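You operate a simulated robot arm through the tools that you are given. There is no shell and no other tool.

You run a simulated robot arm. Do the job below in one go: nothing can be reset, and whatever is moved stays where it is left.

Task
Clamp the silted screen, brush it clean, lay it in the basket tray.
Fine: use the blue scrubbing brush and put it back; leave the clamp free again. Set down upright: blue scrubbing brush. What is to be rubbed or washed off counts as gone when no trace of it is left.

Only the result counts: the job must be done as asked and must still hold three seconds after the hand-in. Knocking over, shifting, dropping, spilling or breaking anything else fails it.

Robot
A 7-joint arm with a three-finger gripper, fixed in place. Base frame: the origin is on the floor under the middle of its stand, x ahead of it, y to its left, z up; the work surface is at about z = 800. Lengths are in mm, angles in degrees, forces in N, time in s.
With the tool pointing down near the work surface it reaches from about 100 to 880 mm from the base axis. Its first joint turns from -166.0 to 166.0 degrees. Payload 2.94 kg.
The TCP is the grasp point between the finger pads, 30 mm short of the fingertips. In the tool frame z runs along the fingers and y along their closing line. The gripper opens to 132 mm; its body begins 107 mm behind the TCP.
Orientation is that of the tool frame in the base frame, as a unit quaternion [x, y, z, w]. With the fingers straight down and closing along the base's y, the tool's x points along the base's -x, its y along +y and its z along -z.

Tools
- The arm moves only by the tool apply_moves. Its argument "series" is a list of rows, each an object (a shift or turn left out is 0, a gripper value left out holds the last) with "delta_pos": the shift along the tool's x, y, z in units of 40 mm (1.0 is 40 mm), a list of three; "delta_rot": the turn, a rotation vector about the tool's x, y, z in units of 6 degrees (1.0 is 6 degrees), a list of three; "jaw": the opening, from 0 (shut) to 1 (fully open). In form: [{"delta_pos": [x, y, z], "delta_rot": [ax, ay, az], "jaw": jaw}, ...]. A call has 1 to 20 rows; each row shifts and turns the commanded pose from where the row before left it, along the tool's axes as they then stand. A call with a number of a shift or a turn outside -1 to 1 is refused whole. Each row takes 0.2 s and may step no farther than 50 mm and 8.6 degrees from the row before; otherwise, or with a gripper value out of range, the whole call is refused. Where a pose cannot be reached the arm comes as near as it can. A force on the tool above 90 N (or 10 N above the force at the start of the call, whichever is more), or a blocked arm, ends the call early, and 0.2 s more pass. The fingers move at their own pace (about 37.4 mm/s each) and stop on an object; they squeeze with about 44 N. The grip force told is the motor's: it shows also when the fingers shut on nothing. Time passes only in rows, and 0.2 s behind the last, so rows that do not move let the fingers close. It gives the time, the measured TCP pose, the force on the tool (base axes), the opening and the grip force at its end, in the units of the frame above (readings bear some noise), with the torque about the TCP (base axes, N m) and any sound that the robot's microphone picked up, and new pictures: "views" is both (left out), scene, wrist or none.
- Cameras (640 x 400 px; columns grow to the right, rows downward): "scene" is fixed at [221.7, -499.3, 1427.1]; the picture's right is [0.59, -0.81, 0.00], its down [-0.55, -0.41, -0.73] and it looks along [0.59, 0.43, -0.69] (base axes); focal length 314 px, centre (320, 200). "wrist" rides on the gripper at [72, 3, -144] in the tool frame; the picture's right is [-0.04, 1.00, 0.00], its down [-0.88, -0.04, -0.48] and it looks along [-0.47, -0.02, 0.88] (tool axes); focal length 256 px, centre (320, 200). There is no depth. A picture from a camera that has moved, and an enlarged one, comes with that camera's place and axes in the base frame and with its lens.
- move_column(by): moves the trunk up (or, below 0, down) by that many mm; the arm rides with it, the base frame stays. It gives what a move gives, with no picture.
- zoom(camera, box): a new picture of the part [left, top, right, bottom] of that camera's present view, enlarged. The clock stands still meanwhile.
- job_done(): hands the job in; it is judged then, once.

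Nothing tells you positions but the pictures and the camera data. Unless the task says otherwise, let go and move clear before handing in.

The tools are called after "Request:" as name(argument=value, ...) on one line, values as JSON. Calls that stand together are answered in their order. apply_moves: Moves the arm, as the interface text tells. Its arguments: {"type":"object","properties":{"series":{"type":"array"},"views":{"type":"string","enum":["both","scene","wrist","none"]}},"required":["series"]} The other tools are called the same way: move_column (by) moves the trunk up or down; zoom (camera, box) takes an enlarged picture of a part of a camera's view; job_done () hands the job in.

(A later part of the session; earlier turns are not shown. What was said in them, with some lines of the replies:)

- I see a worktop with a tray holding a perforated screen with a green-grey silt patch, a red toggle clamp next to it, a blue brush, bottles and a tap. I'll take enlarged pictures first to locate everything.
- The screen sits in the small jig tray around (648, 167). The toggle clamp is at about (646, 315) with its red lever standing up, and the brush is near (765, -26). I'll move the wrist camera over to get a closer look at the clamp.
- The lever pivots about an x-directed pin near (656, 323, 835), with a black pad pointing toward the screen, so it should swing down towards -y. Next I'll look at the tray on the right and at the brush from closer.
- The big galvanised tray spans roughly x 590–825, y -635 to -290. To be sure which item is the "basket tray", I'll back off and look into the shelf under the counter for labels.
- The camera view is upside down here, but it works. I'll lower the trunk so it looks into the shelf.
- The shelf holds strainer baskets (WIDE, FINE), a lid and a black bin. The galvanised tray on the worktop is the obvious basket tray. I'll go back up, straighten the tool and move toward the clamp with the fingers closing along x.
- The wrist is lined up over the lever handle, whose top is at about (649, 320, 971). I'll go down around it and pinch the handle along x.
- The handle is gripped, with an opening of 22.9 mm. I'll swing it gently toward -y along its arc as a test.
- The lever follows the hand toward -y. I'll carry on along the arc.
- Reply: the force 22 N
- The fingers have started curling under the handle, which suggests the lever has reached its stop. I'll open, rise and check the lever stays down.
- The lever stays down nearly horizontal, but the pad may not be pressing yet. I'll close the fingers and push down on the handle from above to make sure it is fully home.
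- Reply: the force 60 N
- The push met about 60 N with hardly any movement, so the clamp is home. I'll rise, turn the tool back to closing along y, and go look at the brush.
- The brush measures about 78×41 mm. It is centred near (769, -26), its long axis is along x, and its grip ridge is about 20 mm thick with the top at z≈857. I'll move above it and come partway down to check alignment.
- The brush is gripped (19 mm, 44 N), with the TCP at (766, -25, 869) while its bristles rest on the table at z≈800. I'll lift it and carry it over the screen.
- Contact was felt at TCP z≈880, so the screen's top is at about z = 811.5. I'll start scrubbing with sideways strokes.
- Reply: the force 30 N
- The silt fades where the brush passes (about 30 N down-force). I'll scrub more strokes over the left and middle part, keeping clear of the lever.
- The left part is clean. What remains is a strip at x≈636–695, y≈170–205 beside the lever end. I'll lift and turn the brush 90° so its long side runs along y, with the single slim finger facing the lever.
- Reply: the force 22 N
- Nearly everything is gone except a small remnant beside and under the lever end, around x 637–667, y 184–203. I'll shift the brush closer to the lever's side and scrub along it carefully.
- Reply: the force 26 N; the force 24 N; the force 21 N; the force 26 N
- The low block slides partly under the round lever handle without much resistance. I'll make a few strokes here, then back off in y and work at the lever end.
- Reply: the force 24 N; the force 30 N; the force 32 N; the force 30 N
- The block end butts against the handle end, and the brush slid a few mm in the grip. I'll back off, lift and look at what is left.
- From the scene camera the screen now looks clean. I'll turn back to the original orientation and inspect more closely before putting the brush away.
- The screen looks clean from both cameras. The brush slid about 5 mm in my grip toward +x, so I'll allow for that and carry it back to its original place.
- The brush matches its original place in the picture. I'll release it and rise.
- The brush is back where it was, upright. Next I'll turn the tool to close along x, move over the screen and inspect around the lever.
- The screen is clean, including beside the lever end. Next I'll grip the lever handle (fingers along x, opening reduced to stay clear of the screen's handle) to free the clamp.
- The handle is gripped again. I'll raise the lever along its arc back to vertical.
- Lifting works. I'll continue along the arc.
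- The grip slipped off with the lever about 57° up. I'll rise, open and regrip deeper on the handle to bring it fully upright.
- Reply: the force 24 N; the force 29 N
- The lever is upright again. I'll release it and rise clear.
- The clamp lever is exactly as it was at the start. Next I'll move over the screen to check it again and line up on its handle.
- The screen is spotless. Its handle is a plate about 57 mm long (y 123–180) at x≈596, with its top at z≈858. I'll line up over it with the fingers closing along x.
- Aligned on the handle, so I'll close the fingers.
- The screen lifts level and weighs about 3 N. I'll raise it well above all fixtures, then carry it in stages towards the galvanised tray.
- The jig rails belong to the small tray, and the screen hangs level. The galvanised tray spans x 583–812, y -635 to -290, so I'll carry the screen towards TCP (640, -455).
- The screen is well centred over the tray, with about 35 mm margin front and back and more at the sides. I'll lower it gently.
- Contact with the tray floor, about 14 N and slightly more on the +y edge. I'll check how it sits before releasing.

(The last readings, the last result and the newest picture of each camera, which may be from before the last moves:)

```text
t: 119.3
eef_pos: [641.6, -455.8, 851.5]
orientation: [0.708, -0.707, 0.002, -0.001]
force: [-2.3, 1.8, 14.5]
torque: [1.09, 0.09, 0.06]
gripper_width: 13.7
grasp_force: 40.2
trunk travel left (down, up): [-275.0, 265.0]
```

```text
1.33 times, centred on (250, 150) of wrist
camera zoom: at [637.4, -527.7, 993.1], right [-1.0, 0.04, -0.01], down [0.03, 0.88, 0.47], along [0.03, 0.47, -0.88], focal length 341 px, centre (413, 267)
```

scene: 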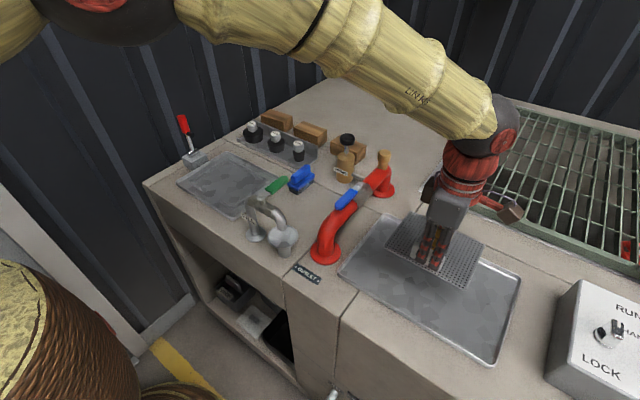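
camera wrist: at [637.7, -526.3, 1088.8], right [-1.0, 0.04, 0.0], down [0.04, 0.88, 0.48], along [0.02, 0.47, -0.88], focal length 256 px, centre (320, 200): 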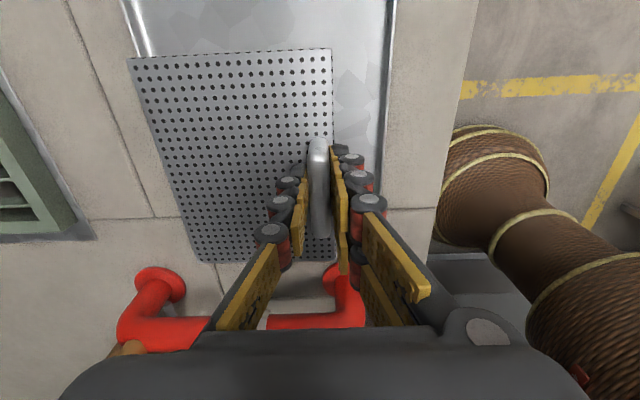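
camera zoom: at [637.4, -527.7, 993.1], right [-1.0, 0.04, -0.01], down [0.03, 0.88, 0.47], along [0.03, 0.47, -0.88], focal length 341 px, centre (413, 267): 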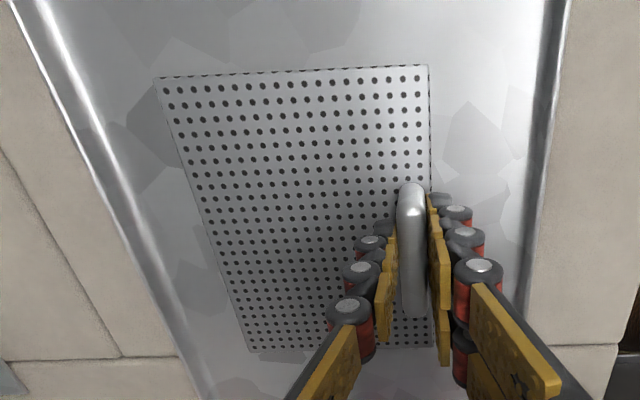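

It sits flat inside the tray. I'll release with a modest opening and lift straight up.

Request:
apply_moves(series=[{"delta_pos": [0, 0, -0.02], "jaw": 0.12}, {"jaw": 0.2}, {"jaw": 0.27}, {"jaw": 0.27}, {"jaw": 0.27}, {"delta_pos": [0, 0, -0.3]}, {"delta_pos": [0, 0, -0.6]}, {"delta_pos": [0, 0, -0.9]}, {"delta_pos": [0, 0, -0.9]}, {"delta_pos": [0, 0, -0.9]}, {"delta_pos": [0, 0, -0.9]}])

Request:
zoom(camera="wrist", box=[120, 0, 440, 220])

Request:
zoom(camera="scene", box=[330, 190, 540, 370])

```text
t: 121.7
eef_pos: [640.3, -456.4, 1028.3]
orientation: [-0.707, 0.707, -0.001, 0.0]
force: [-0.7, -0.8, -0.9]
torque: [-0.03, -0.04, 0.0]
gripper_width: 35.6
grasp_force: 0.0
trunk travel left (down, up): [-275.0, 265.0]
camera wrist: at [636.8, -528.3, 1170.6], right [-1.0, 0.04, 0.0], down [0.04, 0.88, 0.48], along [0.02, 0.48, -0.88], focal length 256 px, centre (320, 200)
```

scene: 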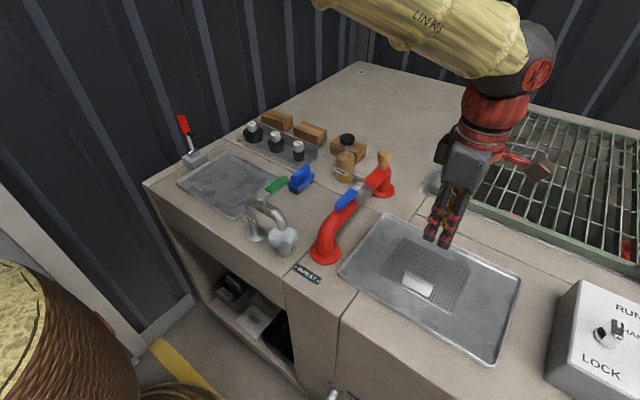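
wrist: 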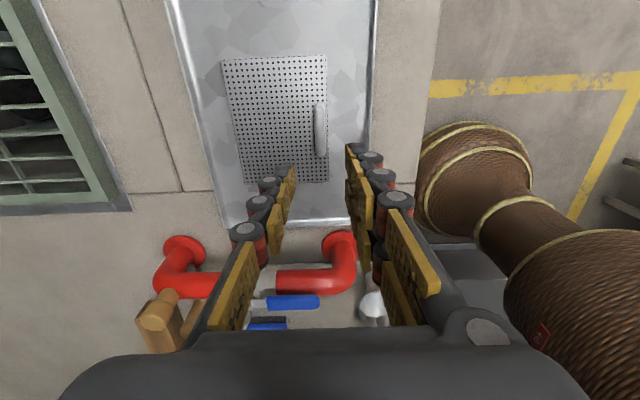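

```text
1.82 times, centred on (280, 110) of wrist
camera zoom: at [636.8, -528.3, 1170.6], right [-1.0, 0.04, 0.0], down [0.04, 0.88, 0.48], along [0.02, 0.48, -0.88], focal length 465 px, centre (393, 364)
```

zoom: 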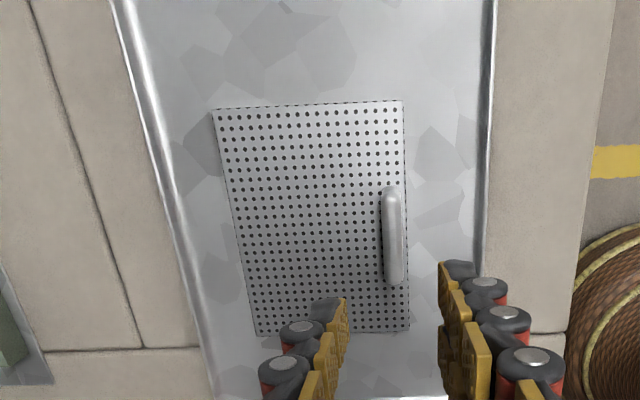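

```text
2.22 times, centred on (435, 280) of scene
camera zoom: at [221.7, -499.3, 1427.1], right [0.59, -0.81, 0.0], down [-0.55, -0.41, -0.73], along [0.59, 0.43, -0.69], focal length 698 px, centre (64, 22)
```

zoom: 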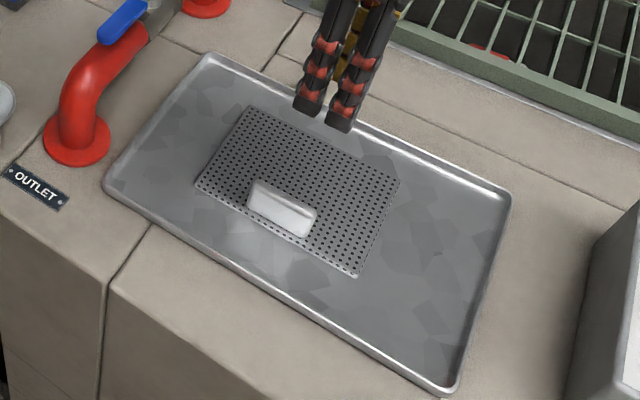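

The screen lies flat in the tray. I'll move the arm clear and do a last close check of the screen, brush and clamp.

Request:
apply_moves(series=[{"delta_pos": [0, 0, -0.9]}, {"delta_pos": [-0.5, 0.5, -0.5]}, {"delta_pos": [-0.8, 0.5, 0]}, {"delta_pos": [-0.8, 0.6, 0]}, {"delta_pos": [-0.8, 0.6, 0]}, {"delta_pos": [-0.8, 0.6, 0]}, {"delta_pos": [-0.5, 0.4, 0]}])

Request:
zoom(camera="scene", box=[370, 225, 480, 320])

Request:
zoom(camera="scene", box=[150, 100, 400, 270])

```text
t: 123.3
eef_pos: [510.6, -288.9, 1085.7]
orientation: [-0.707, 0.707, -0.001, 0.002]
force: [-0.4, -0.5, 0.0]
torque: [0.0, -0.02, 0.0]
gripper_width: 35.7
grasp_force: 0.0
trunk travel left (down, up): [-275.0, 265.0]
camera wrist: at [506.5, -360.0, 1226.6], right [-1.0, 0.04, 0.0], down [0.04, 0.88, 0.48], along [0.02, 0.47, -0.88], focal length 256 px, centre (320, 200)
```

scene: 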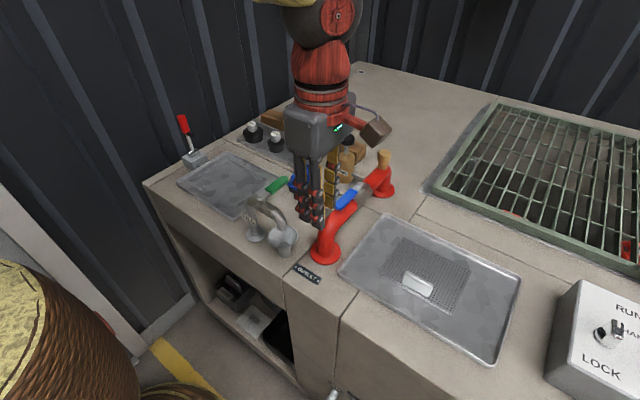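
wrist: 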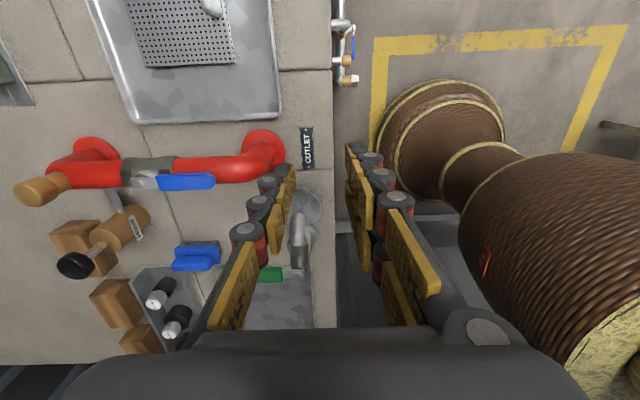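

```text
4.21 times, centred on (425, 272) of scene
camera zoom: at [221.7, -499.3, 1427.1], right [0.59, -0.81, 0.0], down [-0.55, -0.41, -0.73], along [0.59, 0.43, -0.69], focal length 1322 px, centre (-122, -105)
```

zoom: 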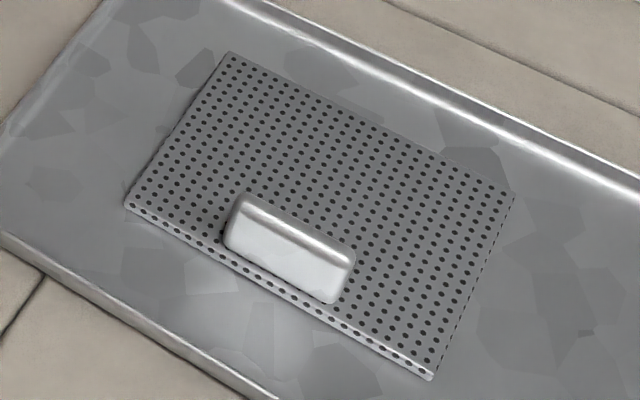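

```text
2.35 times, centred on (275, 185) of scene
camera zoom: at [221.7, -499.3, 1427.1], right [0.59, -0.81, 0.0], down [-0.55, -0.41, -0.73], along [0.59, 0.43, -0.69], focal length 739 px, centre (426, 235)
```

zoom: 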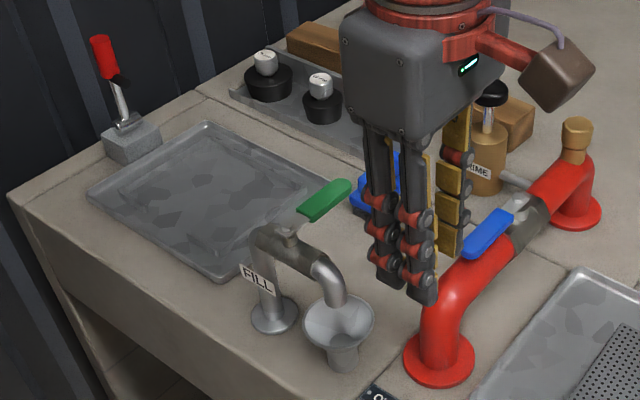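

Everything is in place. For certainty I'll take one more close overhead look at the cleaned screen.

Request:
apply_moves(series=[{"delta_pos": [0.8, -0.6, 0]}, {"delta_pos": [0.8, -0.6, 0]}, {"delta_pos": [0.8, -0.6, 0]}, {"delta_pos": [0.8, -0.6, 0]}, {"delta_pos": [0.8, -0.6, 0]}, {"delta_pos": [0.8, -0.5, 0]}, {"delta_pos": [0.6, -0.5, 0.8]}, {"delta_pos": [0.6, -0.3, 0.8]}], views="wrist")

Request:
zoom(camera="wrist", box=[190, 90, 350, 200])

Request:
zoom(camera="wrist", box=[200, 40, 360, 150])

```text
t: 125.1
eef_pos: [686.6, -531.8, 1017.9]
orientation: [-0.707, 0.707, -0.001, 0.001]
force: [0.0, 0.4, 0.5]
torque: [0.05, 0.04, 0.0]
gripper_width: 35.7
grasp_force: 0.1
trunk travel left (down, up): [-275.0, 265.0]
camera wrist: at [683.3, -602.1, 1161.4], right [-1.0, 0.04, 0.0], down [0.04, 0.88, 0.48], along [0.02, 0.48, -0.88], focal length 256 px, centre (320, 200)
```

wrist: 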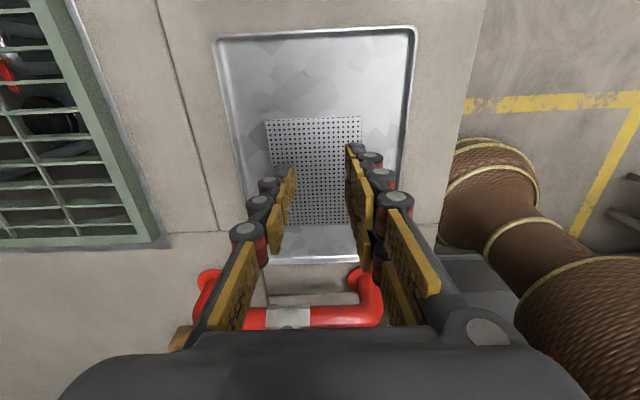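

```text
3.64 times, centred on (270, 145) of wrist
camera zoom: at [683.3, -602.1, 1161.4], right [-1.0, 0.04, 0.0], down [0.04, 0.88, 0.48], along [0.02, 0.48, -0.88], focal length 931 px, centre (502, 400)
```

zoom: 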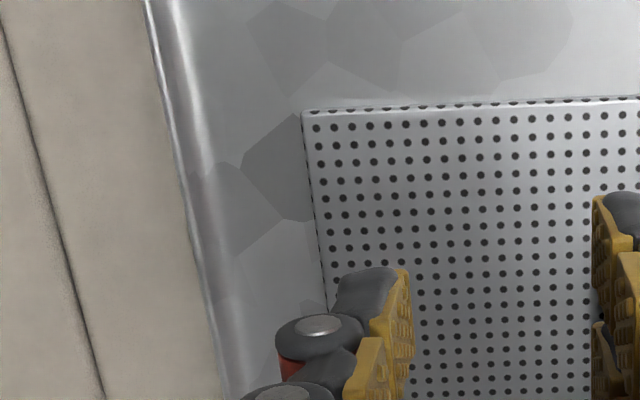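

```text
3.64 times, centred on (280, 95) of wrist
camera zoom: at [683.3, -602.1, 1161.4], right [-1.0, 0.04, 0.0], down [0.04, 0.88, 0.48], along [0.02, 0.48, -0.88], focal length 931 px, centre (466, 582)
```

zoom: 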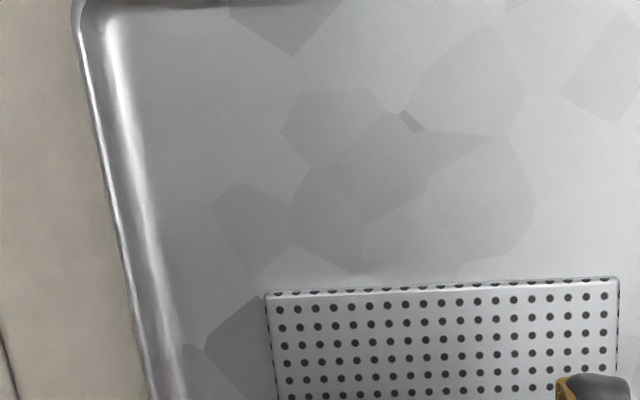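

Request:
zoom(camera="wrist", box=[255, 110, 375, 235])

Request:
apply_moves(series=[{"delta_pos": [0, 0, -0.9]}, {"delta_pos": [-0.6, 0.6, -0.5]}, {"delta_pos": [-0.8, 0.6, 0]}, {"delta_pos": [-0.8, 0.6, 0]}, {"delta_pos": [-0.8, 0.6, 0]}, {"delta_pos": [-0.8, 0.6, 0]}, {"delta_pos": [-0.8, 0.6, 0]}, {"delta_pos": [-0.8, 0.6, 0]}, {"delta_pos": [-0.8, 0.6, 0]}, {"delta_pos": [-0.5, 0.6, 0]}], views="scene")

Request:
zoom(camera="scene", box=[150, 100, 400, 270])

```text
3.20 times, centred on (315, 172) of wrist
camera zoom: at [683.3, -602.1, 1161.4], right [-1.0, 0.04, 0.0], down [0.04, 0.88, 0.48], along [0.02, 0.48, -0.88], focal length 819 px, centre (336, 288)
```

zoom: 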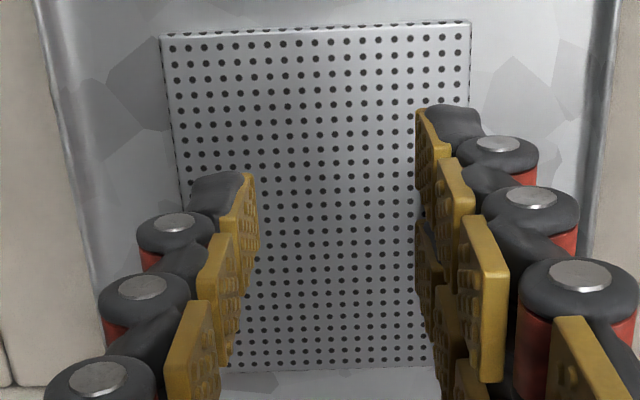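

```text
t: 127.3
eef_pos: [468.6, -259.4, 1075.3]
orientation: [-0.707, 0.708, -0.001, 0.0]
force: [-0.6, -0.2, 1.0]
torque: [-0.02, 0.0, -0.01]
gripper_width: 35.6
grasp_force: 0.1
trunk travel left (down, up): [-275.0, 265.0]
```

scene: 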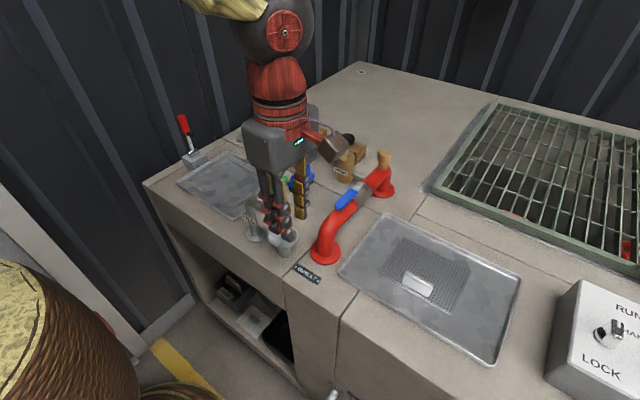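

```text
2.35 times, centred on (275, 185) of scene
camera zoom: at [221.7, -499.3, 1427.1], right [0.59, -0.81, 0.0], down [-0.55, -0.41, -0.73], along [0.59, 0.43, -0.69], focal length 739 px, centre (426, 235)
```

zoom: 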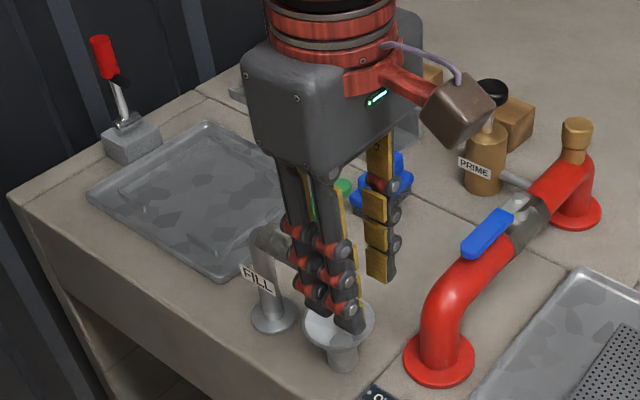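

The screen is clean and lies flat in the galvanised tray, which I took to be the basket tray. The brush stands upright in its place, the clamp lever is up and free, and the arm is clear. I'm handing the job in.

Request:
job_done()

```text
The job is handed in.
```

I clamped the screen, brushed it clean and laid it in the tray, and I've handed the job in. I don't have the judge's result.

- **Screen:** no trace of silt showed in close-up views from both cameras. It lies flat in the large galvanised tray on the worktop. Nothing was labelled "basket tray", so I took it to be that one; a black bin on the shelf below was the other candidate.
- **Brush:** it is back upright where it stood, within about a millimetre as far as the pictures show. It slid about 5 mm in the grip while scrubbing, and I corrected for that when putting it down.
- **Clamp:** the lever is upright and free again, as it was at the start. My grip slipped off it once on the way up, so I took hold again and finished the move.

I saw nothing else knocked or shifted, and the arm is clear of everything.
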